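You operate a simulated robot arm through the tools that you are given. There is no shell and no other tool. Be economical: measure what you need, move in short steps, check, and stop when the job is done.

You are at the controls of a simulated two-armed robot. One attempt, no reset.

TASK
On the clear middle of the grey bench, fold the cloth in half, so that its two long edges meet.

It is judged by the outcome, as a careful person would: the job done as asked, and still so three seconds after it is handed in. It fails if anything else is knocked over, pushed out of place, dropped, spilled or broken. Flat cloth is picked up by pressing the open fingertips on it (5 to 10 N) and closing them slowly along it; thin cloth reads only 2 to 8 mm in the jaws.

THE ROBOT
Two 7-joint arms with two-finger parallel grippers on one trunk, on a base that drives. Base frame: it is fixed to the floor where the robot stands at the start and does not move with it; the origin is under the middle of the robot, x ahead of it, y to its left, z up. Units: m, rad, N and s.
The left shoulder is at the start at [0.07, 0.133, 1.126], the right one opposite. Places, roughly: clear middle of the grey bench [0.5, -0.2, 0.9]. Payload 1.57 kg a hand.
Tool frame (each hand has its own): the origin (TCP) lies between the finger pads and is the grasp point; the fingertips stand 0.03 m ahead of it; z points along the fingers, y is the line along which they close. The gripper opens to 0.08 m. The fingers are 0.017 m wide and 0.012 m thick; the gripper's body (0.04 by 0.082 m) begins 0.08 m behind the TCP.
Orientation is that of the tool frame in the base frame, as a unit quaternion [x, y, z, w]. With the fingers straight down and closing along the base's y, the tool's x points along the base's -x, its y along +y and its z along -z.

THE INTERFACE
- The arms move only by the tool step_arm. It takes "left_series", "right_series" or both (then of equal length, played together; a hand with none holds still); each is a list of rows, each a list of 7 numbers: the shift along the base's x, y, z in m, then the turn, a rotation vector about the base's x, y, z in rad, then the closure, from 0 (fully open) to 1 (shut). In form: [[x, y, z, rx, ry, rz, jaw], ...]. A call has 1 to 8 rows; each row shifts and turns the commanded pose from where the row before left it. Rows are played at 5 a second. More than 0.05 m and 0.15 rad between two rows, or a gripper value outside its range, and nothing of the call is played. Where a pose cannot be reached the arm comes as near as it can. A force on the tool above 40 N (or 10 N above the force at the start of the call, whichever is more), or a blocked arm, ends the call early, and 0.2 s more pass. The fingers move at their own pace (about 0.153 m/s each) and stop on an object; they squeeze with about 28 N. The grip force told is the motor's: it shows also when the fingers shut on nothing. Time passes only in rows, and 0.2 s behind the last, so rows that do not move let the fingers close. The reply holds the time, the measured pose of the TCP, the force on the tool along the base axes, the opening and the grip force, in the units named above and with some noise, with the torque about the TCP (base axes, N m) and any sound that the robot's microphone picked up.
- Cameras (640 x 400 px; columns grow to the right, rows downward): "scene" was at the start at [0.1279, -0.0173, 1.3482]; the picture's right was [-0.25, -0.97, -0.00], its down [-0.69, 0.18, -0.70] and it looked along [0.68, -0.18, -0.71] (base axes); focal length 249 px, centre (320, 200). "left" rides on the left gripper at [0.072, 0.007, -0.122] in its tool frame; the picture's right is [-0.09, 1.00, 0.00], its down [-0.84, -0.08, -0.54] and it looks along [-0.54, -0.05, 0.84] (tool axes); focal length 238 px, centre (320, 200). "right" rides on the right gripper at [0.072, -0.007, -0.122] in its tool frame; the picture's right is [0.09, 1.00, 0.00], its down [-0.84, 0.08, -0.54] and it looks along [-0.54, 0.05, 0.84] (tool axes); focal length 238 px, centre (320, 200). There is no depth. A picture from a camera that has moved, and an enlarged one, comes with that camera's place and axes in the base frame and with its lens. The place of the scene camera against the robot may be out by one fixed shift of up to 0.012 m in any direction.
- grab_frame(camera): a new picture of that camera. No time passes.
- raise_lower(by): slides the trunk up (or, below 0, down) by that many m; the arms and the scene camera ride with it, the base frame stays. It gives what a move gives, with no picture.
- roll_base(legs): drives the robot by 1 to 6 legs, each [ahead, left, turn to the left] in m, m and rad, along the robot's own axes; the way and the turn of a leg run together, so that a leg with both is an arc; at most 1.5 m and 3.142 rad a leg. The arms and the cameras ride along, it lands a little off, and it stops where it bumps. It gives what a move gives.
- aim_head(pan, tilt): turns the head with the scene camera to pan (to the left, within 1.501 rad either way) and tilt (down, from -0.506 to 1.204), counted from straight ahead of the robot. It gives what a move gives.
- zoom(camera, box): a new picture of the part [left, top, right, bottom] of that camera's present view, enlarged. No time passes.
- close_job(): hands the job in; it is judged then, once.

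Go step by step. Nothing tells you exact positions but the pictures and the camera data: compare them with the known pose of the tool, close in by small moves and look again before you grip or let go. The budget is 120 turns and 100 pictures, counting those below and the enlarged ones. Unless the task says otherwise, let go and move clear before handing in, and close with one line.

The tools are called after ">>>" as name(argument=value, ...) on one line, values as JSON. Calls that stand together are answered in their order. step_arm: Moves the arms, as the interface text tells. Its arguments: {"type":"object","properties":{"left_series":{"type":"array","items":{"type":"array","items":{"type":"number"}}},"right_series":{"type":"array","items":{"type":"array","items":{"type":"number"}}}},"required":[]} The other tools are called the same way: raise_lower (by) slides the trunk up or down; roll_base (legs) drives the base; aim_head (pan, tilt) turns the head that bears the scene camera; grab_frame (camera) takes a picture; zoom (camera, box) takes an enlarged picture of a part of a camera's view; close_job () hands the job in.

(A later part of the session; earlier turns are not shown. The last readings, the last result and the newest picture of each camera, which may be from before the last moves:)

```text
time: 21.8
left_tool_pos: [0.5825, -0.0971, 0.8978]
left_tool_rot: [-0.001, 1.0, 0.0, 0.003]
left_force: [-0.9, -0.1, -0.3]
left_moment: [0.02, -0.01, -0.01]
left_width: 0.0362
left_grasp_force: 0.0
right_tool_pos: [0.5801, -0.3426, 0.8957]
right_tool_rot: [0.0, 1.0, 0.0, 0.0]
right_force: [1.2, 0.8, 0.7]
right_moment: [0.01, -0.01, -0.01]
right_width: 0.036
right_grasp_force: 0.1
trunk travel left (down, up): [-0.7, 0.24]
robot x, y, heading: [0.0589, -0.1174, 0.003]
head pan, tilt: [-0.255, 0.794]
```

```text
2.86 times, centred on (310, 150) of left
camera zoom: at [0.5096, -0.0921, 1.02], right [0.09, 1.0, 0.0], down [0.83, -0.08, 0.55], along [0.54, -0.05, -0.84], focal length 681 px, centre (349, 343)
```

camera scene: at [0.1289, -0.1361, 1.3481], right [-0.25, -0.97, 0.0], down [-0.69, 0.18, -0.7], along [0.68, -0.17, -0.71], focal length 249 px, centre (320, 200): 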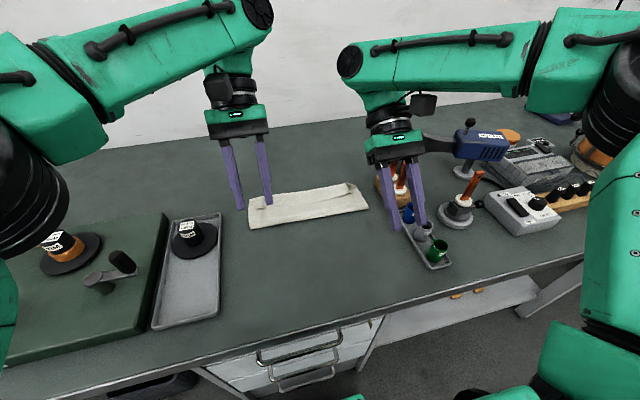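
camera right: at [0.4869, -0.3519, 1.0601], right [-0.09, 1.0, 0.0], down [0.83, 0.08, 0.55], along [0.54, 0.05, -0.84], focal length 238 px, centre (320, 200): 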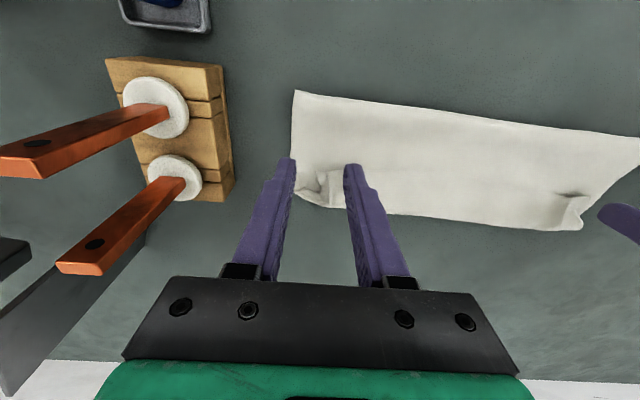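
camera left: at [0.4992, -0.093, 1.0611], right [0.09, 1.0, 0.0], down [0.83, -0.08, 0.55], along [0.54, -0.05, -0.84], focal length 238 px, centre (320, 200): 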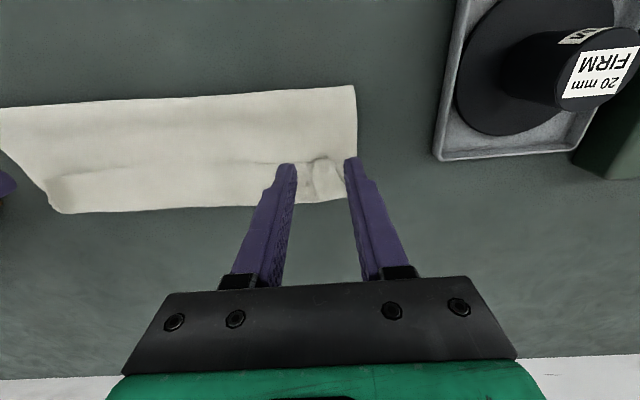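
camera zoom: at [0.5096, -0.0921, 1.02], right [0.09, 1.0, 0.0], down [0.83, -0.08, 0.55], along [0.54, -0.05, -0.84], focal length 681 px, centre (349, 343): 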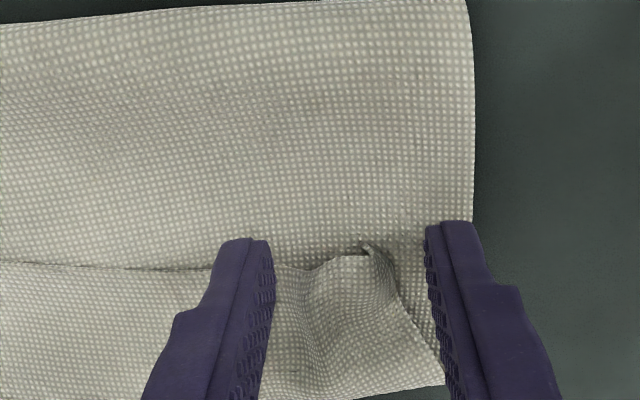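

The puckers and the flap edge sit right between the fingers. Lowering 2–3 mm and closing slowly.

>>> step_arm(right_series=[[0, 0, -0.0015, 0, 0, 0, 0.6], [0, 0, 0, 0, 0, 0, 0.68], [0, 0, 0, 0, 0, 0, 0.76], [0, 0, 0, 0, 0, 0, 0.84], [0, 0, 0, 0, 0, 0, 0.92], [0, 0, 0, 0, 0, 0, 1], [0, 0, 0, 0, 0, 0, 1]], left_series=[[0, 0, -0.003, 0, 0, 0, 0.6], [0, 0, 0, 0, 0, 0, 0.68], [0, 0, 0, 0, 0, 0, 0.76], [0, 0, 0, 0, 0, 0, 0.84], [0, 0, 0, 0, 0, 0, 0.92], [0, 0, 0, 0, 0, 0, 1], [0, 0, 0, 0, 0, 0, 1]])

>>> zoom(camera="right", box=[220, 80, 440, 220])

>>> zoom(camera="left", box=[200, 80, 420, 220])

```text
time: 23.4
left_tool_pos: [0.5825, -0.0967, 0.8953]
left_tool_rot: [0.0, 1.0, 0.001, 0.003]
left_force: [-1.0, -2.6, -0.5]
left_moment: [-0.09, 0.03, -0.01]
left_width: 0.0018
left_grasp_force: 23.3
right_tool_pos: [0.5797, -0.3421, 0.8942]
right_tool_rot: [-0.001, 1.0, 0.0, 0.001]
right_force: [-0.3, 2.4, 0.5]
right_moment: [0.07, 0.02, 0.0]
right_width: 0.0026
right_grasp_force: 23.7
trunk travel left (down, up): [-0.7, 0.24]
robot x, y, heading: [0.0573, -0.118, 0.003]
head pan, tilt: [-0.255, 0.794]
```

```text
2.86 times, centred on (330, 150) of right
camera zoom: at [0.5083, -0.3487, 1.017], right [-0.09, 1.0, 0.0], down [0.84, 0.08, 0.54], along [0.54, 0.05, -0.84], focal length 681 px, centre (291, 343)
```

zoom: 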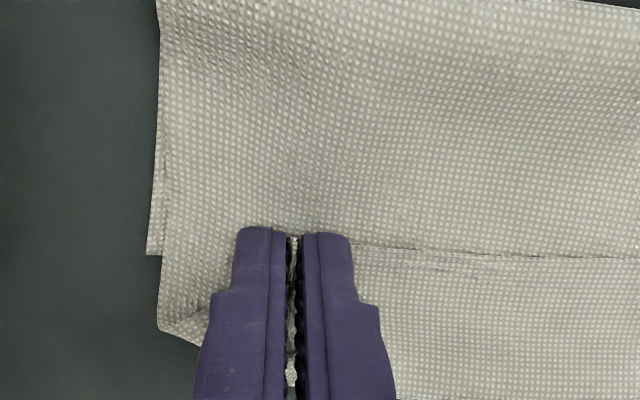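

```text
2.86 times, centred on (310, 150) of left
camera zoom: at [0.5098, -0.0918, 1.0173], right [0.09, 1.0, 0.0], down [0.83, -0.08, 0.55], along [0.54, -0.05, -0.84], focal length 681 px, centre (349, 343)
```

zoom: 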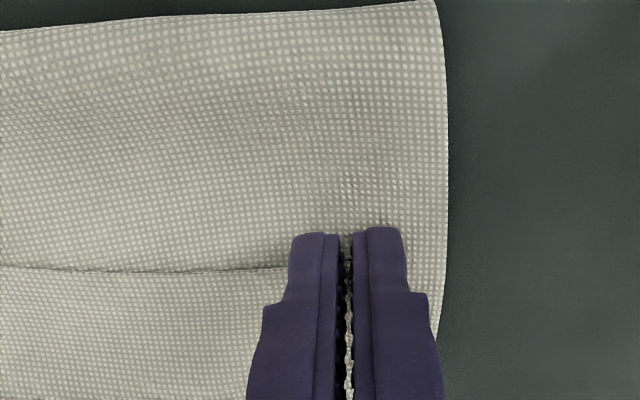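

Both hands hold the flap edge. Lifting and swinging it back to unfold.

>>> step_arm(right_series=[[-0.003, 0, 0.02, 0, 0, 0, 1], [-0.005, 0, 0.025, 0, 0, 0, 1], [-0.015, 0, 0.03, 0, 0, 0, 1], [-0.025, 0, 0.02, 0, 0, 0, 1], [-0.03, 0, 0.005, 0, 0, 0, 1]], left_series=[[-0.003, 0, 0.02, 0, 0, 0, 1], [-0.005, 0, 0.025, 0, 0, 0, 1], [-0.015, 0, 0.03, 0, 0, 0, 1], [-0.025, 0, 0.02, 0, 0, 0, 1], [-0.03, 0, 0.005, 0, 0, 0, 1]])

>>> grab_frame(camera="scene")

>>> grab_frame(camera="right")

>>> grab_frame(camera="left")

```text
time: 24.6
left_tool_pos: [0.4997, -0.0961, 0.997]
left_tool_rot: [-0.001, 1.0, 0.0, 0.003]
left_force: [-0.5, -1.4, -0.2]
left_moment: [-0.03, -0.02, -0.02]
left_width: 0.002
left_grasp_force: 22.9
right_tool_pos: [0.5026, -0.3421, 0.9959]
right_tool_rot: [-0.001, 1.0, 0.0, 0.001]
right_force: [-1.5, 1.7, 0.2]
right_moment: [0.03, -0.04, 0.01]
right_width: 0.0025
right_grasp_force: 23.5
trunk travel left (down, up): [-0.7, 0.24]
robot x, y, heading: [0.0595, -0.1193, 0.006]
head pan, tilt: [-0.255, 0.794]
```

```text
62 pictures are left
camera scene: at [0.185, -0.1354, 1.3484], right [-0.25, -0.97, 0.0], down [-0.69, 0.18, -0.7], along [0.68, -0.18, -0.71], focal length 249 px, centre (320, 200)
```

scene: 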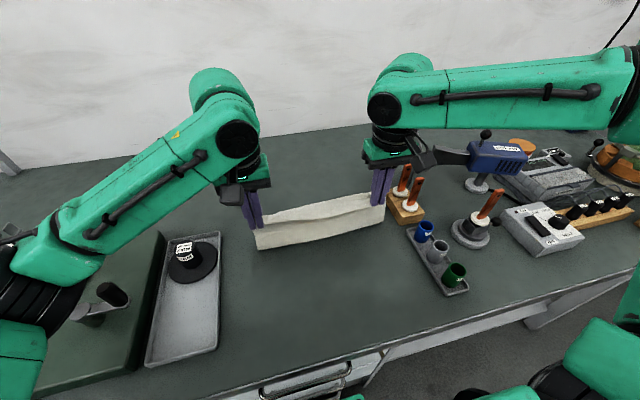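

```text
61 pictures are left
camera right: at [0.4296, -0.3478, 1.1176], right [-0.09, 1.0, 0.0], down [0.84, 0.08, 0.54], along [0.54, 0.05, -0.84], focal length 238 px, centre (320, 200)
```

right: 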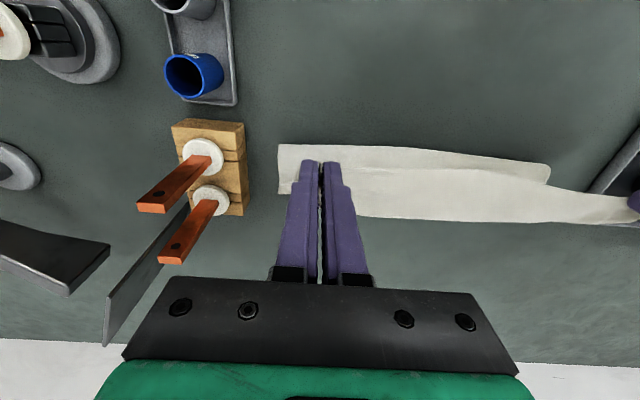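

```text
60 pictures are left
camera left: at [0.428, -0.0917, 1.1187], right [0.09, 1.0, 0.0], down [0.83, -0.08, 0.55], along [0.55, -0.05, -0.84], focal length 238 px, centre (320, 200)
```

left: 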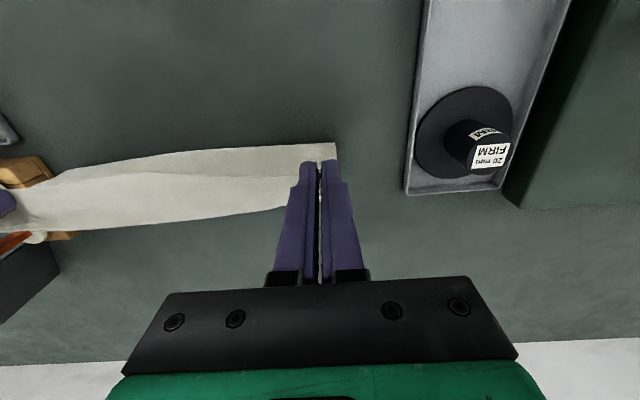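

>>> zoom(camera="scene", box=[230, 170, 420, 270])

>>> zoom(camera="right", box=[250, 120, 640, 250])

>>> zoom(camera="left", box=[0, 120, 390, 250])

```text
3.37 times, centred on (325, 220) of scene
camera zoom: at [0.185, -0.1354, 1.3484], right [-0.25, -0.97, 0.0], down [-0.69, 0.18, -0.7], along [0.68, -0.18, -0.71], focal length 840 px, centre (303, 133)
```

zoom: 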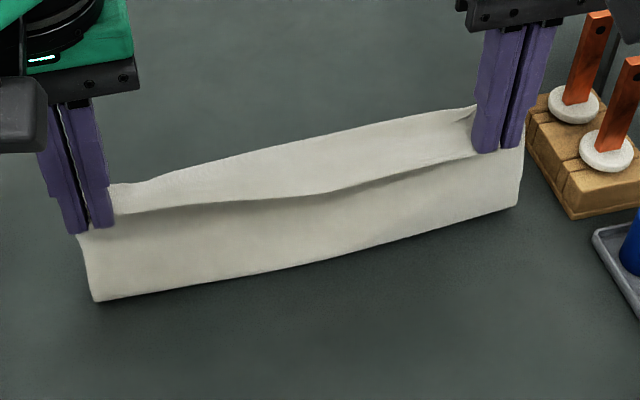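

```text
1.64 times, centred on (445, 185) of right
camera zoom: at [0.4296, -0.3478, 1.1176], right [-0.09, 1.0, 0.0], down [0.84, 0.08, 0.54], along [0.54, 0.05, -0.84], focal length 391 px, centre (115, 225)
```

zoom: 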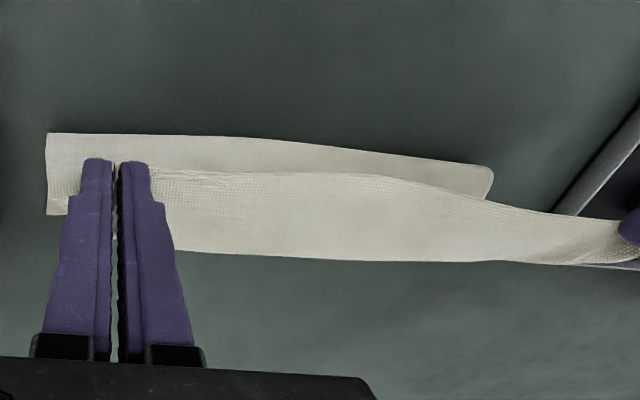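

```text
1.64 times, centred on (195, 185) of left
camera zoom: at [0.428, -0.0917, 1.1187], right [0.09, 1.0, 0.0], down [0.83, -0.08, 0.55], along [0.55, -0.05, -0.84], focal length 391 px, centre (525, 225)
```

zoom: 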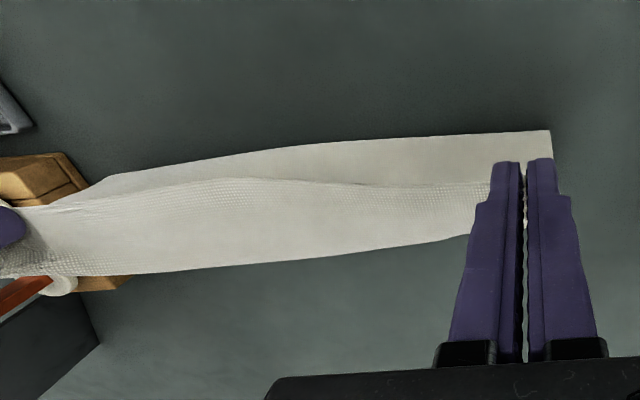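

The bottom layer is still on the bench and only the top edge is lifted. Continuing back to the near side to lay it out flat.

>>> step_arm(right_series=[[-0.025, 0.002, 0.01, 0, 0, 0, 1], [-0.025, 0.002, 0, 0, 0, 0, 1], [-0.02, 0.002, -0.01, 0, 0, 0, 1], [-0.02, 0, -0.02, 0, 0, 0, 1], [-0.015, 0, -0.025, 0, 0, 0, 1], [-0.012, 0, -0.025, 0, 0, 0, 1], [-0.004, 0, -0.015, 0, 0, 0, 1]], left_series=[[-0.025, 0, 0.01, 0, 0, 0, 1], [-0.025, 0.001, 0, 0, 0, 0, 1], [-0.02, 0, -0.01, 0, 0, 0, 1], [-0.02, 0, -0.02, 0, 0, 0, 1], [-0.015, 0, -0.025, 0, 0, 0, 1], [-0.006, 0, -0.025, 0, 0, 0, 1], [0, 0, -0.015, 0, 0, 0, 1]])

>>> grab_frame(camera="scene")

>>> grab_frame(camera="right")

>>> grab_frame(camera="left")

```text
time: 26.2
left_tool_pos: [0.3942, -0.0972, 0.9082]
left_tool_rot: [-0.001, 1.0, 0.002, 0.003]
left_force: [-0.2, 0.4, 0.2]
left_moment: [0.02, 0.0, 0.0]
left_width: 0.0022
left_grasp_force: 23.1
right_tool_pos: [0.3966, -0.3378, 0.9119]
right_tool_rot: [0.0, 1.0, 0.001, -0.002]
right_force: [-0.4, 0.2, -0.2]
right_moment: [0.07, 0.0, -0.01]
right_width: 0.0025
right_grasp_force: 24.2
right hand out of reach, approached as far as the arm can: row 6, 7
trunk travel left (down, up): [-0.7, 0.24]
robot x, y, heading: [0.0572, -0.1204, 0.001]
head pan, tilt: [-0.255, 0.794]
```

```text
56 pictures are left
camera scene: at [0.1881, -0.1385, 1.3481], right [-0.25, -0.97, 0.0], down [-0.69, 0.18, -0.7], along [0.68, -0.17, -0.71], focal length 249 px, centre (320, 200)
```

scene: 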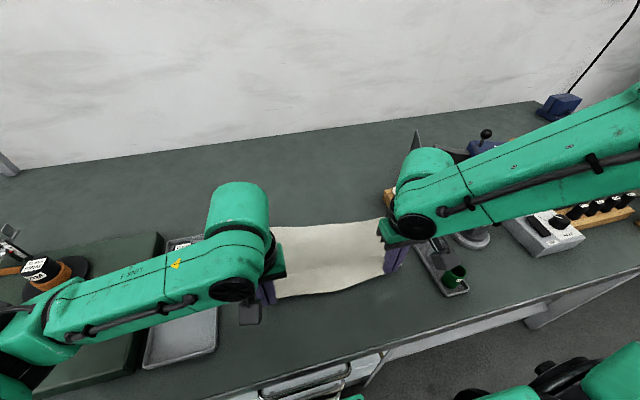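

```text
55 pictures are left
camera right: at [0.3249, -0.3459, 1.0342], right [-0.09, 1.0, 0.0], down [0.84, 0.08, 0.54], along [0.54, 0.05, -0.84], focal length 238 px, centre (320, 200)
```

right: 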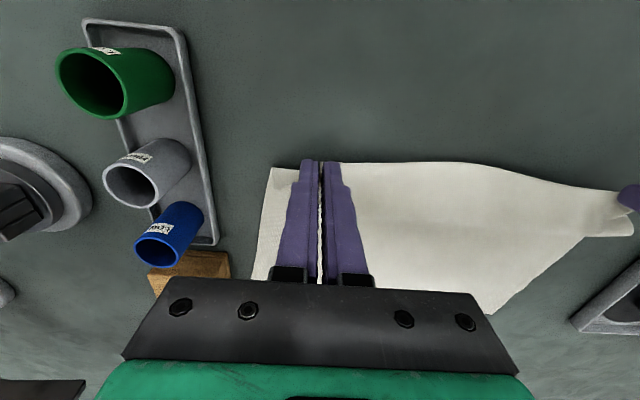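

```text
54 pictures are left
camera left: at [0.322, -0.0924, 1.0309], right [0.09, 1.0, 0.0], down [0.83, -0.08, 0.55], along [0.54, -0.05, -0.84], focal length 238 px, centre (320, 200)
```

left: 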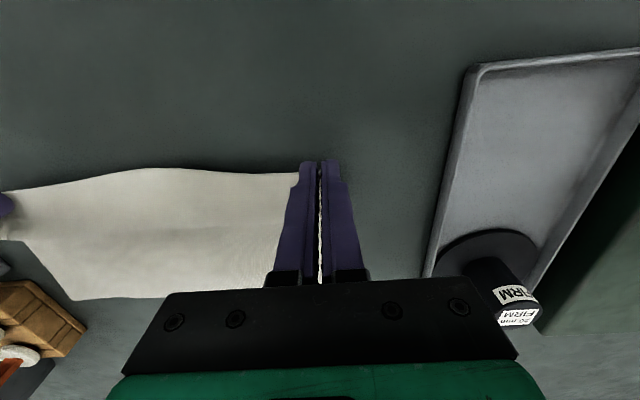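

The cloth is unfolded. I'll lay the edge down, release, and lift away.

>>> step_arm(right_series=[[0, 0, -0.012, 0, 0, 0, 1], [0, 0, -0.004, 0, 0, 0, 1], [0, 0, 0, 0, 0, 0, 0.8], [0, 0, 0, 0, 0, 0, 0.6], [0, 0, 0.02, 0, 0, 0, 0.5], [0, 0, 0.04, 0, 0, 0, 0.5], [0, 0, 0.04, 0, 0, 0, 0.5], [0, 0, 0.04, 0, 0, 0, 0.5]], left_series=[[0, 0, -0.01, 0, 0, 0, 1], [0, 0, -0.002, 0, 0, 0, 1], [0, 0, 0, 0, 0, 0, 0.8], [0, 0, 0, 0, 0, 0, 0.6], [0, 0, 0.02, 0, 0, 0, 0.5], [0, 0, 0.04, 0, 0, 0, 0.5], [0, 0, 0.04, 0, 0, 0, 0.5], [0, 0, 0.04, 0, 0, 0, 0.5]])

>>> roll_base(legs=[[-0.04, 0, 0]])

>>> step_arm(right_series=[[0.01, 0, 0, 0, 0, -0.14, 0.5], [0, 0, 0, 0, 0, -0.14, 0.5], [0, 0, 0, 0, 0, -0.14, 0.5], [0, 0, 0, 0, 0, -0.14, 0.5], [0, 0, 0, 0, 0, -0.14, 0.5], [0, 0, 0, 0, 0, -0.14, 0.5]], left_series=[[0.01, 0, 0, 0, 0, 0.14, 0.5], [0, 0, 0, 0, 0, 0.14, 0.5], [0, 0, 0, 0, 0, 0.14, 0.5], [0, 0, 0, 0, 0, 0.14, 0.5], [0, 0, 0, 0, 0, 0.14, 0.5], [0, 0, 0, 0, 0, 0.14, 0.5]])

>>> grab_frame(camera="scene")

```text
time: 28.0
left_tool_pos: [0.3944, -0.0966, 1.0389]
left_tool_rot: [-0.001, 1.0, 0.0, 0.003]
left_force: [-0.2, -0.1, -0.1]
left_moment: [-0.01, -0.04, 0.02]
left_width: 0.04
left_grasp_force: 0.1
right_tool_pos: [0.3924, -0.3361, 1.0387]
right_tool_rot: [-0.001, 1.0, 0.001, 0.0]
right_force: [0.3, -0.5, -0.5]
right_moment: [0.01, -0.05, -0.05]
right_width: 0.0402
right_grasp_force: 0.0
trunk travel left (down, up): [-0.7, 0.24]
robot x, y, heading: [0.0627, -0.1177, 0.004]
head pan, tilt: [-0.255, 0.794]
```

```text
time: 28.9
left_tool_pos: [0.3594, -0.0957, 1.0353]
left_tool_rot: [-0.002, 1.0, 0.0, 0.0]
left_force: [0.0, -0.6, 0.1]
left_moment: [-0.03, 0.03, -0.03]
left_width: 0.0401
left_grasp_force: 0.0
right_tool_pos: [0.3578, -0.3356, 1.0374]
right_tool_rot: [-0.002, 1.0, 0.0, -0.001]
right_force: [0.5, -0.6, 0.1]
right_moment: [0.02, 0.03, 0.05]
right_width: 0.0399
right_grasp_force: 0.0
trunk travel left (down, up): [-0.7, 0.24]
robot x, y, heading: [0.0244, -0.1179, -0.001]
head pan, tilt: [-0.255, 0.794]
```

```text
time: 30.3
left_tool_pos: [0.3646, -0.0959, 1.0369]
left_tool_rot: [-0.409, 0.912, 0.001, 0.002]
left_force: [0.4, -0.4, 0.7]
left_moment: [0.01, 0.04, -0.02]
left_width: 0.0399
left_grasp_force: 0.0
right_tool_pos: [0.3649, -0.3374, 1.0368]
right_tool_rot: [0.407, 0.913, 0.0, 0.001]
right_force: [-0.4, 0.5, 0.5]
right_moment: [-0.02, -0.01, 0.02]
right_width: 0.0402
right_grasp_force: 0.1
trunk travel left (down, up): [-0.7, 0.24]
robot x, y, heading: [0.0196, -0.1166, 0.005]
head pan, tilt: [-0.255, 0.794]
```

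```text
53 pictures are left
camera scene: at [0.1478, -0.1352, 1.3482], right [-0.25, -0.97, 0.0], down [-0.69, 0.18, -0.7], along [0.68, -0.17, -0.71], focal length 249 px, centre (320, 200)
```

scene: 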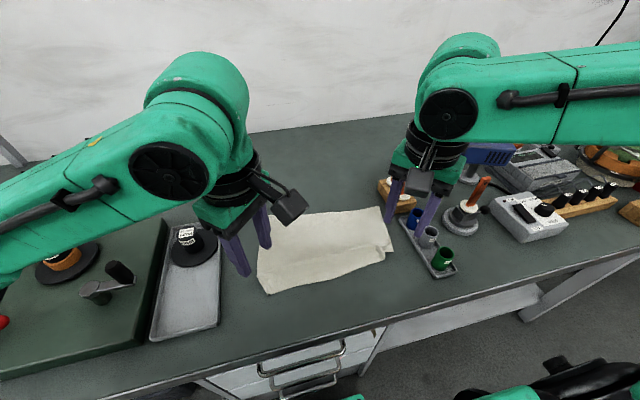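

The yaw works for both hands. Continuing to 90° so the fingers close across the edge, then looking at the cloth.

>>> step_arm(right_series=[[0, 0, 0, 0, 0, -0.146, 0.5], [0, 0, 0, 0, 0, -0.146, 0.5], [0, 0, 0, 0, 0, -0.146, 0.5], [0, 0, 0, 0, 0, -0.146, 0.5], [0, 0, 0, 0, 0, -0.146, 0.5]], left_series=[[0, 0, 0, 0, 0, 0.146, 0.5], [0, 0, 0, 0, 0, 0.146, 0.5], [0, 0, 0, 0, 0, 0.146, 0.5], [0, 0, 0, 0, 0, 0.146, 0.5], [0, 0, 0, 0, 0, 0.146, 0.5]])

>>> grab_frame(camera="scene")

>>> grab_frame(camera="right")

>>> grab_frame(camera="left")

```text
time: 31.5
left_tool_pos: [0.3626, -0.0964, 1.0365]
left_tool_rot: [0.709, -0.705, -0.001, -0.001]
left_force: [0.4, 0.7, 1.1]
left_moment: [0.0, -0.01, -0.02]
left_width: 0.0401
left_grasp_force: 0.0
right_tool_pos: [0.3647, -0.3367, 1.0377]
right_tool_rot: [0.707, 0.707, 0.001, 0.0]
right_force: [-0.5, 0.1, -0.1]
right_moment: [0.03, -0.03, 0.01]
right_width: 0.0399
right_grasp_force: 0.0
trunk travel left (down, up): [-0.7, 0.24]
robot x, y, heading: [0.0203, -0.1193, -0.004]
head pan, tilt: [-0.255, 0.794]
```

```text
52 pictures are left
camera scene: at [0.1463, -0.1369, 1.3483], right [-0.25, -0.97, 0.0], down [-0.69, 0.18, -0.7], along [0.68, -0.17, -0.71], focal length 249 px, centre (320, 200)
```

scene: 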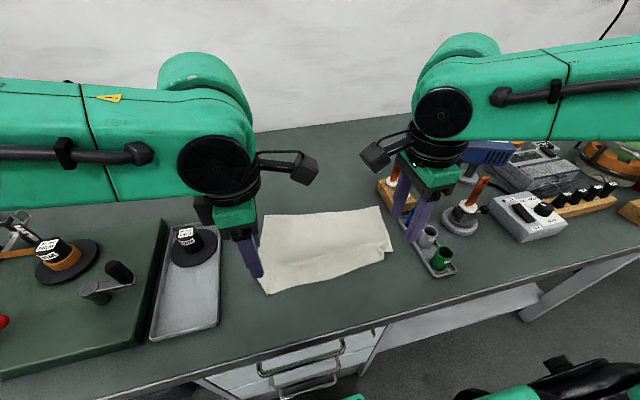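

```text
51 pictures are left
camera right: at [0.3578, -0.2655, 1.1602], right [1.0, 0.09, 0.0], down [0.08, -0.84, 0.54], along [0.05, -0.54, -0.84], focal length 238 px, centre (320, 200)
```

right: 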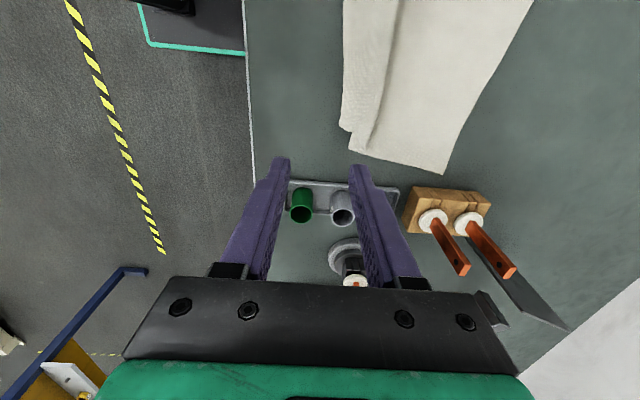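

```text
50 pictures are left
camera left: at [0.3579, -0.1704, 1.16], right [-1.0, 0.09, 0.0], down [0.07, 0.84, 0.54], along [0.05, 0.54, -0.84], focal length 238 px, centre (320, 200)
```

left: 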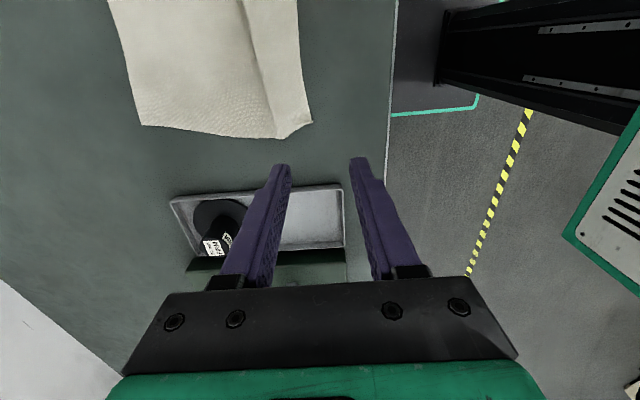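

>>> zoom(camera="right", box=[310, 0, 550, 180])

>>> zoom(camera="left", box=[90, 0, 330, 160])

>>> zoom(camera="scene", box=[240, 190, 410, 300])

```text
2.22 times, centred on (430, 90) of right
camera zoom: at [0.3578, -0.2655, 1.1602], right [1.0, 0.09, 0.0], down [0.08, -0.84, 0.54], along [0.05, -0.54, -0.84], focal length 530 px, centre (76, 444)
```

zoom: 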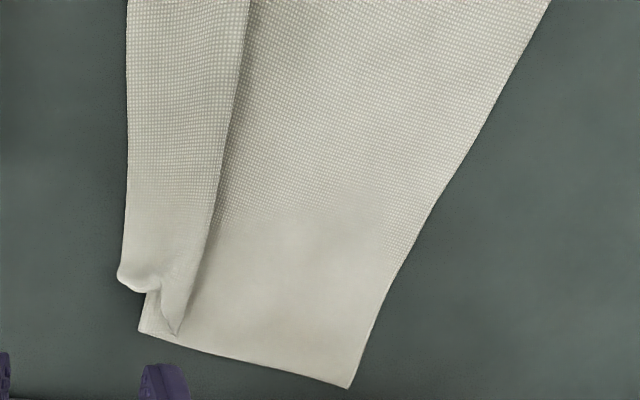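

```text
2.50 times, centred on (210, 80) of left
camera zoom: at [0.3579, -0.1704, 1.16], right [-1.0, 0.09, 0.0], down [0.07, 0.84, 0.54], along [0.05, 0.54, -0.84], focal length 596 px, centre (595, 500)
```

zoom: 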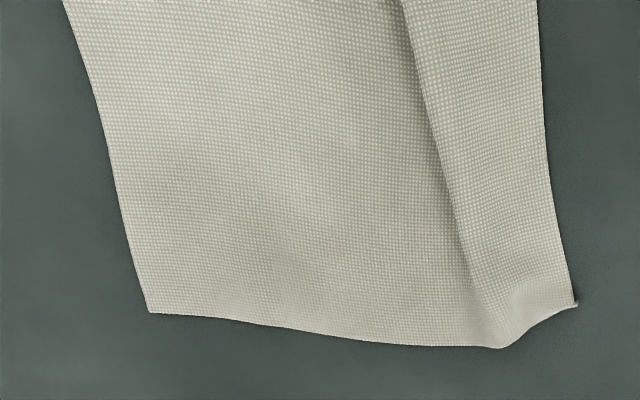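

```text
3.64 times, centred on (325, 245) of scene
camera zoom: at [0.1463, -0.1369, 1.3483], right [-0.25, -0.97, 0.0], down [-0.69, 0.18, -0.7], along [0.68, -0.17, -0.71], focal length 907 px, centre (302, 36)
```

zoom: 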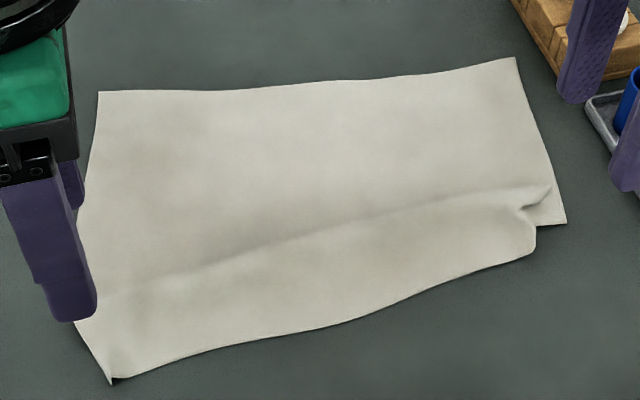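

The cloth is unfolded but has turned slightly and keeps a Z-wrinkle toward the right near corner. I'll grip the near edge again close to the corners, this time with the fingers straddling the edge, so I can tow it straight and then fold.

>>> step_arm(right_series=[[0.012, 0.004, -0.03, 0, 0, 0, 0.625], [0.012, 0.004, -0.04, 0, 0, 0, 0.625], [0.01, 0.004, -0.04, 0, 0, 0, 0.625], [0, 0, -0.01, 0, 0, 0, 0.625], [0, 0, 0, 0, 0, 0, 0.625]], left_series=[[0.01, -0.006, -0.03, 0, 0, 0, 0.625], [0.01, -0.005, -0.04, 0, 0, 0, 0.625], [0.006, -0.005, -0.04, 0, 0, 0, 0.625], [0, 0, -0.01, 0, 0, 0, 0.625], [0, 0, 0, 0, 0, 0, 0.625]])

>>> grab_frame(camera="right")

>>> grab_frame(camera="left")

```text
time: 32.7
left_tool_pos: [0.3913, -0.1118, 0.9158]
left_tool_rot: [0.707, -0.707, -0.002, -0.002]
left_force: [0.1, -0.3, -1.3]
left_moment: [-0.02, 0.0, 0.02]
left_width: 0.0299
left_grasp_force: 0.1
right_tool_pos: [0.3984, -0.3238, 0.9164]
right_tool_rot: [0.706, 0.708, 0.0, -0.001]
right_force: [-0.3, -0.1, -0.4]
right_moment: [0.0, 0.01, -0.03]
right_width: 0.0301
right_grasp_force: 0.1
trunk travel left (down, up): [-0.7, 0.24]
robot x, y, heading: [0.0226, -0.1202, 0.002]
head pan, tilt: [-0.255, 0.794]
```

```text
46 pictures are left
camera right: at [0.3914, -0.2513, 1.0391], right [1.0, 0.1, 0.0], down [0.08, -0.84, 0.54], along [0.05, -0.54, -0.84], focal length 238 px, centre (320, 200)
```

right: 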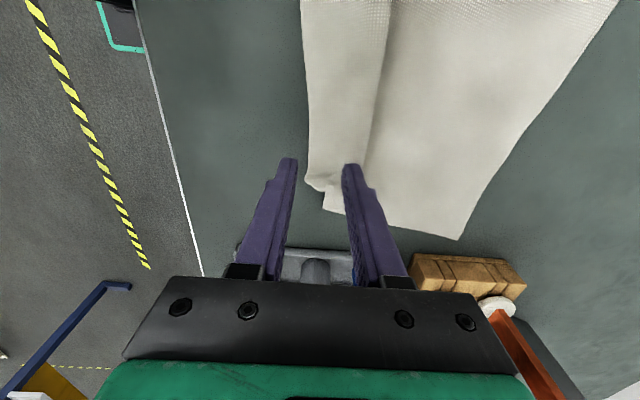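

```text
45 pictures are left
camera left: at [0.3848, -0.1851, 1.0381], right [-1.0, 0.09, 0.0], down [0.08, 0.83, 0.55], along [0.05, 0.54, -0.84], focal length 238 px, centre (320, 200)
```

left: 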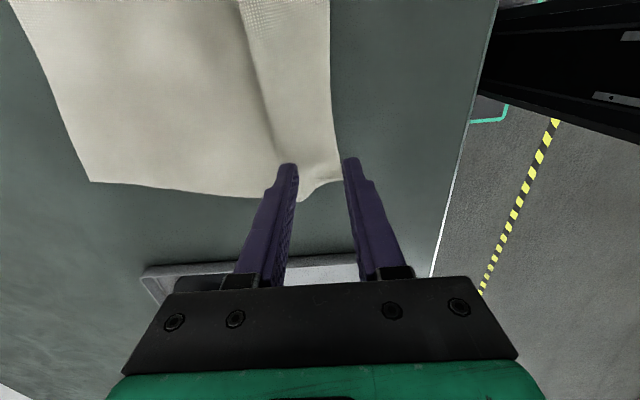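

Alignment is good: the outer fingers sit just outside the edge and the inner ones are on the cloth. Descending to contact.

>>> step_arm(right_series=[[0, 0, -0.015, 0, 0, 0, 0.625], [0, 0, -0.005, 0, 0, 0, 0.625], [0, 0, -0.002, 0, 0, 0, 0.625], [0, 0, 0, 0, 0, 0, 0.625]], left_series=[[0, 0, -0.015, 0, 0, 0, 0.625], [0, 0, -0.005, 0, 0, 0, 0.625], [0, 0, -0.002, 0, 0, 0, 0.625], [0, 0, 0, 0, 0, 0, 0.625]])

```text
time: 33.7
left_tool_pos: [0.3907, -0.1126, 0.8948]
left_tool_rot: [0.708, -0.707, -0.002, -0.001]
left_force: [1.1, 0.0, 0.0]
left_moment: [0.0, -0.01, 0.01]
left_width: 0.0298
left_grasp_force: 0.1
right_tool_pos: [0.3991, -0.3229, 0.8955]
right_tool_rot: [0.706, 0.708, 0.0, 0.0]
right_force: [0.6, 0.0, 0.4]
right_moment: [0.01, -0.01, -0.02]
right_width: 0.0297
right_grasp_force: 0.1
trunk travel left (down, up): [-0.7, 0.24]
robot x, y, heading: [0.0185, -0.1235, -0.0]
head pan, tilt: [-0.255, 0.794]
```

>>> step_arm(right_series=[[0, 0, -0.002, 0, 0, 0, 0.625], [0, 0, -0.001, 0, 0, 0, 0.625], [0, 0, -0.001, 0, 0, 0, 0.625]], left_series=[[0, 0, -0.0015, 0, 0, 0, 0.625], [0, 0, -0.001, 0, 0, 0, 0.625], [0, 0, -0.001, 0, 0, 0, 0.625]])

```text
time: 34.5
left_tool_pos: [0.3913, -0.1128, 0.8917]
left_tool_rot: [0.708, -0.707, 0.0, -0.003]
left_force: [0.3, 0.3, 8.0]
left_moment: [0.02, -0.21, -0.01]
left_width: 0.0307
left_grasp_force: 0.9
right_tool_pos: [0.3985, -0.3229, 0.893]
right_tool_rot: [0.706, 0.708, 0.0, 0.001]
right_force: [1.0, -1.2, 2.4]
right_moment: [0.03, -0.09, 0.0]
right_width: 0.0305
right_grasp_force: 0.3
trunk travel left (down, up): [-0.7, 0.24]
robot x, y, heading: [0.0183, -0.1179, 0.001]
head pan, tilt: [-0.255, 0.794]
```

>>> step_arm(right_series=[[0, 0, -0.0008, 0, 0, 0, 0.65], [0, 0, 0, 0, 0, 0, 0.7], [0, 0, 0, 0, 0, 0, 0.76], [0, 0, 0, 0, 0, 0, 0.82], [0, 0, 0, 0, 0, 0, 0.88], [0, 0, 0, 0, 0, 0, 0.94], [0, 0, 0, 0, 0, 0, 1], [0, 0, 0, 0, 0, 0, 1]], left_series=[[0, 0, 0, 0, 0, 0, 0.65], [0, 0, 0, 0, 0, 0, 0.7], [0, 0, 0, 0, 0, 0, 0.76], [0, 0, 0, 0, 0, 0, 0.82], [0, 0, 0, 0, 0, 0, 0.88], [0, 0, 0, 0, 0, 0, 0.94], [0, 0, 0, 0, 0, 0, 1], [0, 0, 0, 0, 0, 0, 1]])

>>> zoom(camera="right", box=[220, 80, 420, 220])

>>> zoom(camera="left", box=[220, 80, 420, 220])

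```text
time: 36.3
left_tool_pos: [0.3897, -0.112, 0.8922]
left_tool_rot: [0.708, -0.707, -0.001, -0.002]
left_force: [0.1, 0.4, 8.3]
left_moment: [-0.01, -0.08, -0.01]
left_width: 0.0019
left_grasp_force: 24.3
right_tool_pos: [0.3981, -0.3234, 0.8926]
right_tool_rot: [0.706, 0.708, 0.001, 0.002]
right_force: [0.9, -0.5, 13.7]
right_moment: [0.03, -0.09, 0.03]
right_width: 0.0001
right_grasp_force: 21.5
trunk travel left (down, up): [-0.7, 0.24]
robot x, y, heading: [0.0202, -0.1188, 0.001]
head pan, tilt: [-0.255, 0.794]
```

```text
2.86 times, centred on (320, 150) of right
camera zoom: at [0.3913, -0.2508, 1.0142], right [1.0, 0.1, 0.0], down [0.08, -0.84, 0.54], along [0.05, -0.54, -0.84], focal length 681 px, centre (320, 343)
```

zoom: 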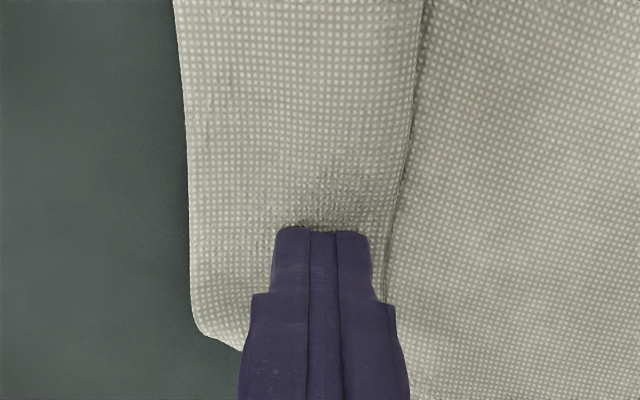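

```text
2.86 times, centred on (320, 150) of left
camera zoom: at [0.3827, -0.1847, 1.0143], right [-1.0, 0.09, 0.0], down [0.07, 0.84, 0.55], along [0.05, 0.54, -0.84], focal length 681 px, centre (320, 343)
```

zoom: 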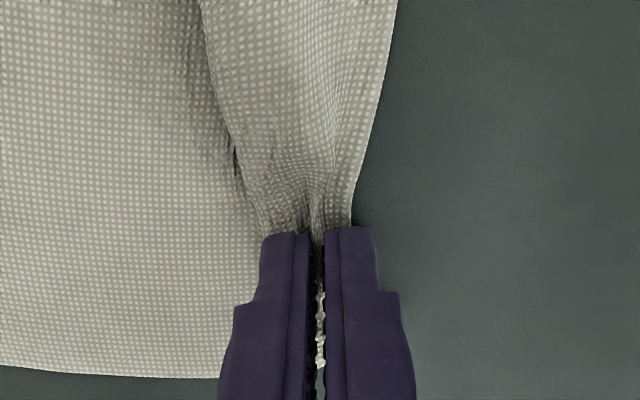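

The left hand holds the edge. On the right the outer finger slid over the cloth and missed, but it pushed the flap outward. I'll use that pressed fingertip to drag the right flap further out and flatten the wrinkle.

>>> step_arm(right_series=[[-0.007, 0, 0.0003, 0, 0, 0, 1], [-0.007, -0.001, 0, 0, 0, 0, 1], [-0.007, -0.001, 0, 0, 0, 0, 1], [-0.007, -0.001, 0, 0, 0, 0, 1]], left_series=[[-0.003, 0.001, 0.003, 0, 0, 0, 1], [-0.003, 0.001, 0.001, 0, 0, 0, 1], [-0.003, 0.001, 0, 0, 0, 0, 1], [-0.003, 0.001, 0, 0, 0, 0, 1]])

>>> grab_frame(camera="right")

>>> grab_frame(camera="scene")

```text
time: 37.3
left_tool_pos: [0.376, -0.1069, 0.8937]
left_tool_rot: [0.708, -0.706, -0.001, -0.002]
left_force: [0.6, -2.9, 0.6]
left_moment: [-0.06, -0.04, -0.03]
left_width: 0.002
left_grasp_force: 23.6
right_tool_pos: [0.3705, -0.3273, 0.8916]
right_tool_rot: [0.705, 0.709, 0.001, 0.001]
right_force: [3.3, 3.9, 16.2]
right_moment: [0.11, -0.16, -0.04]
right_width: 0.0002
right_grasp_force: 21.1
trunk travel left (down, up): [-0.7, 0.24]
robot x, y, heading: [0.0231, -0.1205, 0.003]
head pan, tilt: [-0.255, 0.794]
```

```text
42 pictures are left
camera right: at [0.3636, -0.2544, 1.0141], right [1.0, 0.1, 0.0], down [0.08, -0.84, 0.54], along [0.05, -0.54, -0.84], focal length 238 px, centre (320, 200)
```

right: 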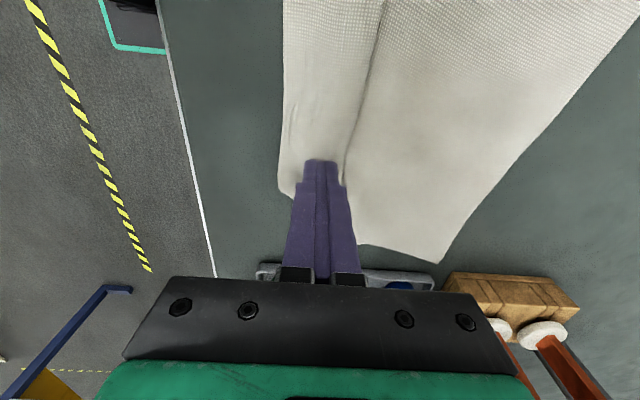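

```text
41 pictures are left
camera scene: at [0.1463, -0.1342, 1.3484], right [-0.25, -0.97, 0.0], down [-0.69, 0.18, -0.7], along [0.68, -0.18, -0.71], focal length 249 px, centre (320, 200)
```

scene: 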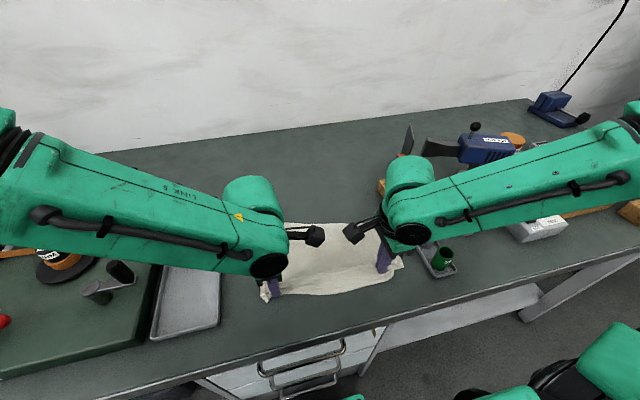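

>>> step_arm(right_series=[[0, 0, 0.012, 0, 0, 0, 1], [-0.007, 0.001, 0.003, 0, 0, 0, 0.8], [0, 0, 0, 0, 0, 0, 0.625], [0, 0, -0.008, 0, 0, 0, 0.625], [0, 0, -0.004, 0, 0, 0, 0.625]])

>>> zoom(camera="right", box=[220, 80, 420, 220])

```text
time: 38.5
left_tool_pos: [0.3787, -0.1081, 0.8951]
left_tool_rot: [0.708, -0.706, -0.002, -0.001]
left_force: [-0.1, -0.5, 0.1]
left_moment: [0.01, 0.0, 0.02]
left_width: 0.0021
left_grasp_force: 23.9
right_tool_pos: [0.3632, -0.3271, 0.8929]
right_tool_rot: [0.706, 0.708, -0.001, 0.0]
right_force: [0.1, -0.3, 0.0]
right_moment: [0.0, 0.02, 0.0]
right_width: 0.0303
right_grasp_force: 0.1
trunk travel left (down, up): [-0.7, 0.24]
robot x, y, heading: [0.0172, -0.1218, 0.002]
head pan, tilt: [-0.255, 0.794]
```

```text
2.86 times, centred on (320, 150) of right
camera zoom: at [0.3564, -0.2548, 1.0156], right [1.0, 0.1, 0.0], down [0.08, -0.84, 0.54], along [0.05, -0.54, -0.84], focal length 681 px, centre (320, 343)
```

zoom: 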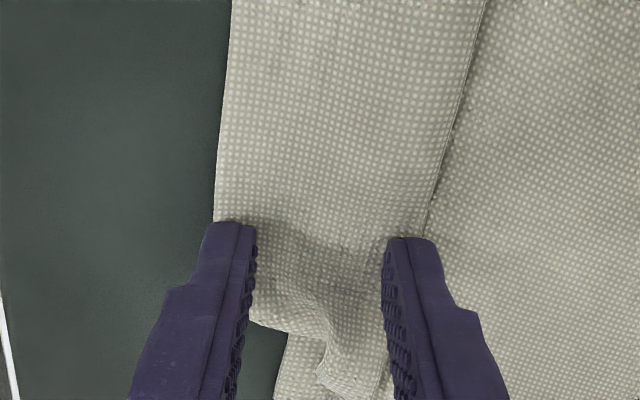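

>>> step_arm(right_series=[[0, 0, -0.001, 0, 0, 0, 0.625], [0, 0, -0.001, 0, 0, 0, 0.625]])

```text
time: 39.1
left_tool_pos: [0.3776, -0.1076, 0.8944]
left_tool_rot: [0.708, -0.706, -0.002, -0.001]
left_force: [-0.5, 0.4, -0.1]
left_moment: [0.01, 0.0, 0.05]
left_width: 0.0022
left_grasp_force: 23.2
right_tool_pos: [0.3639, -0.3263, 0.8924]
right_tool_rot: [0.706, 0.709, 0.0, 0.0]
right_force: [0.6, -0.3, 3.5]
right_moment: [0.01, -0.02, 0.03]
right_width: 0.0295
right_grasp_force: 0.1
trunk travel left (down, up): [-0.7, 0.24]
robot x, y, heading: [0.0205, -0.1181, -0.001]
head pan, tilt: [-0.255, 0.794]
```

>>> step_arm(right_series=[[0, 0, -0.0006, 0, 0, 0, 0.65], [0, 0, 0, 0, 0, 0, 0.7], [0, 0, 0, 0, 0, 0, 0.76], [0, 0, 0, 0, 0, 0, 0.82], [0, 0, 0, 0, 0, 0, 0.88], [0, 0, 0, 0, 0, 0, 0.94], [0, 0, 0, 0, 0, 0, 1], [0, 0, 0, 0, 0, 0, 1]])

>>> zoom(camera="right", box=[220, 80, 420, 220])

```text
time: 40.9
left_tool_pos: [0.3772, -0.1068, 0.8949]
left_tool_rot: [0.708, -0.706, -0.001, -0.002]
left_force: [-0.4, -0.4, 0.2]
left_moment: [0.01, 0.01, 0.04]
left_width: 0.0017
left_grasp_force: 24.2
right_tool_pos: [0.3633, -0.326, 0.8924]
right_tool_rot: [0.706, 0.709, 0.0, 0.001]
right_force: [0.6, 0.2, 13.8]
right_moment: [0.01, 0.0, 0.03]
right_width: 0.0025
right_grasp_force: 23.8
trunk travel left (down, up): [-0.7, 0.24]
robot x, y, heading: [0.0216, -0.1188, 0.003]
head pan, tilt: [-0.255, 0.794]
```

```text
2.86 times, centred on (320, 150) of right
camera zoom: at [0.3566, -0.2531, 1.0144], right [1.0, 0.1, 0.0], down [0.08, -0.84, 0.54], along [0.05, -0.54, -0.84], focal length 681 px, centre (320, 343)
```

zoom: 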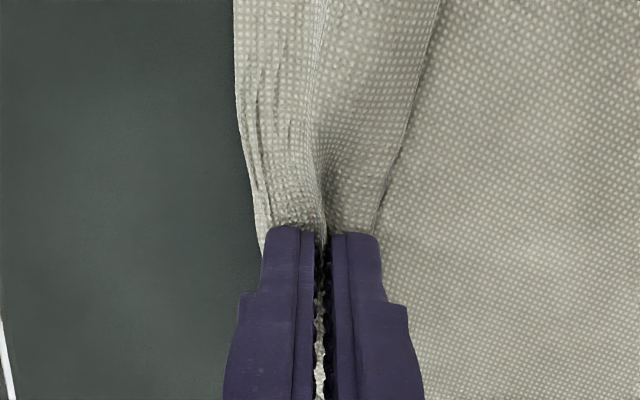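

Both hands now hold the edge near the corners. I'll lift slightly, spread to take out the slack, and tow toward the robot to straighten the cloth.

>>> step_arm(right_series=[[0, 0, 0.015, 0, 0, 0, 1], [0, 0, 0.02, 0, 0, 0, 1], [-0.005, -0.003, 0.01, 0, 0, 0, 1], [-0.008, -0.003, 0, 0, 0, 0, 1], [-0.008, -0.003, 0, 0, 0, 0, 1], [-0.008, 0, 0, 0, 0, 0, 1], [-0.008, 0, 0, 0, 0, 0, 1]], left_series=[[0, 0, 0.015, 0, 0, 0, 1], [0, 0.006, 0.02, 0, 0, 0, 1], [-0.004, 0.008, 0.01, 0, 0, 0, 1], [-0.01, 0.008, 0, 0, 0, 0, 1], [-0.01, 0.006, 0, 0, 0, 0, 1], [-0.012, 0.002, 0, 0, 0, 0, 1], [-0.012, 0, 0, 0, 0, 0, 1]])

>>> grab_frame(camera="scene")

>>> grab_frame(camera="right")

>>> grab_frame(camera="left")

```text
time: 42.5
left_tool_pos: [0.3311, -0.0791, 0.942]
left_tool_rot: [0.707, -0.707, 0.003, 0.0]
left_force: [2.6, -33.3, -1.2]
left_moment: [-0.96, -0.07, 0.04]
left_width: 0.0021
left_grasp_force: 23.4
right_tool_pos: [0.3536, -0.3306, 0.9366]
right_tool_rot: [0.705, 0.71, 0.0, -0.003]
right_force: [-3.1, 34.6, 0.7]
right_moment: [0.99, 0.08, 0.0]
right_width: 0.0021
right_grasp_force: 23.4
right hand out of reach, approached as far as the arm can: row 5, 6, 7
trunk travel left (down, up): [-0.7, 0.24]
robot x, y, heading: [0.0167, -0.118, 0.005]
head pan, tilt: [-0.255, 0.794]
```

```text
38 pictures are left
camera scene: at [0.1472, -0.135, 1.3483], right [-0.25, -0.97, 0.0], down [-0.69, 0.18, -0.7], along [0.68, -0.17, -0.71], focal length 249 px, centre (320, 200)
```

scene: 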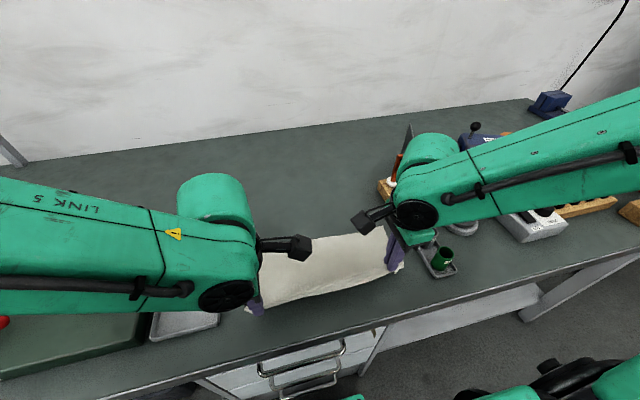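

```text
37 pictures are left
camera right: at [0.3467, -0.2587, 1.0589], right [1.0, 0.1, 0.0], down [0.08, -0.84, 0.54], along [0.05, -0.54, -0.84], focal length 238 px, centre (320, 200)
```

right: 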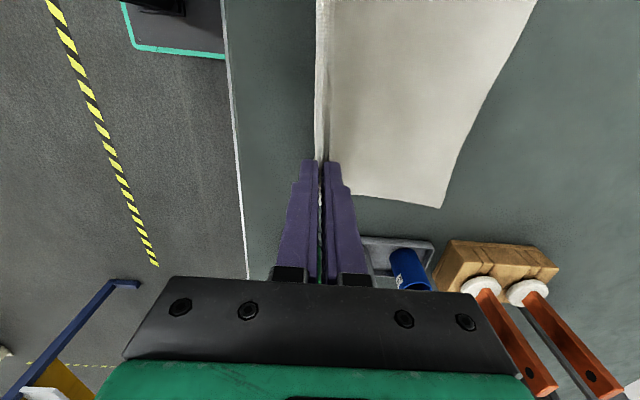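

```text
36 pictures are left
camera left: at [0.3247, -0.1519, 1.0653], right [-1.0, 0.09, 0.0], down [0.07, 0.84, 0.54], along [0.05, 0.53, -0.84], focal length 238 px, centre (320, 200)
```

left: 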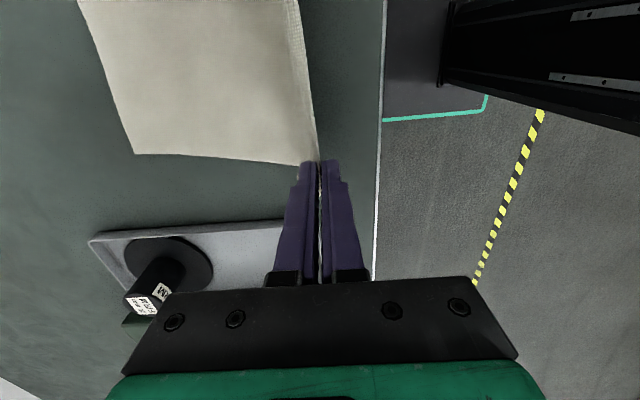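

The cloth is straight now but too taut sideways. I'll ease inward and lift the near edge high, so the near half hangs free and the remaining wrinkle falls out.

>>> step_arm(right_series=[[0, 0.003, 0.005, 0, 0, 0, 1], [0.003, 0.002, 0.015, 0, 0, 0, 1], [0.003, 0, 0.02, 0, 0, 0, 1], [0.005, 0, 0.02, 0, 0, 0, 1], [0.005, 0, 0.02, 0, 0, 0, 1], [0.005, 0, 0.005, 0, 0, 0, 1], [0, 0, 0, 0, 0, 0, 1]], left_series=[[0, -0.003, 0.005, 0, 0, 0, 1], [0.01, -0.002, 0.015, 0, 0, 0, 1], [0.01, 0, 0.02, 0, 0, 0, 1], [0.015, 0, 0.02, 0, 0, 0, 1], [0.015, 0, 0.015, 0, 0, 0, 1], [0.013, 0, 0.005, 0, 0, 0, 1], [0, 0, 0, 0, 0, 0, 1]])

>>> grab_frame(camera="scene")

>>> grab_frame(camera="right")

>>> grab_frame(camera="left")

```text
time: 44.1
left_tool_pos: [0.3957, -0.0834, 1.0201]
left_tool_rot: [0.708, -0.706, -0.001, -0.001]
left_force: [-1.6, -10.4, 0.3]
left_moment: [-0.31, 0.03, -0.02]
left_width: 0.0019
left_grasp_force: 23.5
right_tool_pos: [0.3746, -0.3255, 1.0225]
right_tool_rot: [0.707, 0.708, -0.001, 0.0]
right_force: [1.5, 10.8, -0.5]
right_moment: [0.28, -0.02, 0.0]
right_width: 0.0023
right_grasp_force: 23.1
trunk travel left (down, up): [-0.7, 0.24]
robot x, y, heading: [0.0182, -0.1183, -0.004]
head pan, tilt: [-0.255, 0.794]
```

```text
35 pictures are left
camera scene: at [0.1476, -0.1354, 1.3482], right [-0.25, -0.97, 0.0], down [-0.69, 0.18, -0.7], along [0.68, -0.17, -0.71], focal length 249 px, centre (320, 200)
```

scene: 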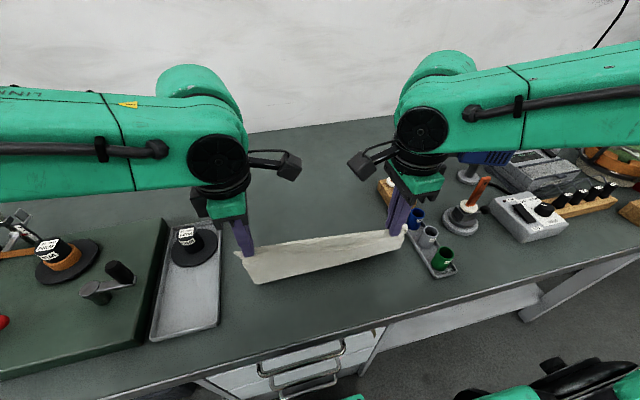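

```text
34 pictures are left
camera right: at [0.3671, -0.2535, 1.1437], right [1.0, 0.1, 0.0], down [0.08, -0.84, 0.54], along [0.05, -0.54, -0.84], focal length 238 px, centre (320, 200)
```

right: 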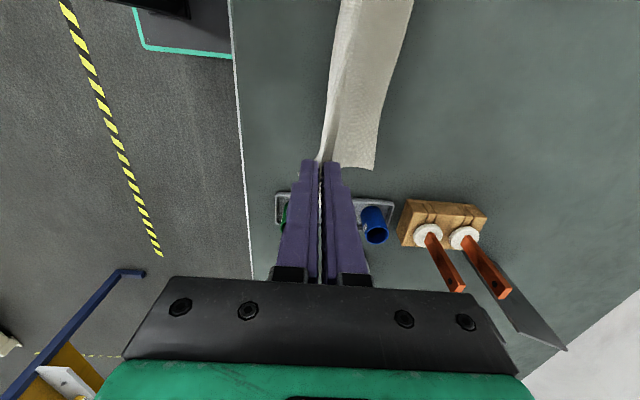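

```text
33 pictures are left
camera left: at [0.389, -0.1568, 1.143], right [-1.0, 0.09, 0.0], down [0.08, 0.83, 0.55], along [0.05, 0.54, -0.84], focal length 238 px, centre (320, 200)
```

left: 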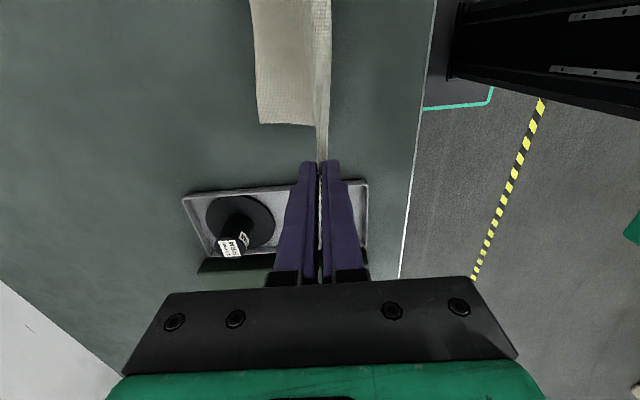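

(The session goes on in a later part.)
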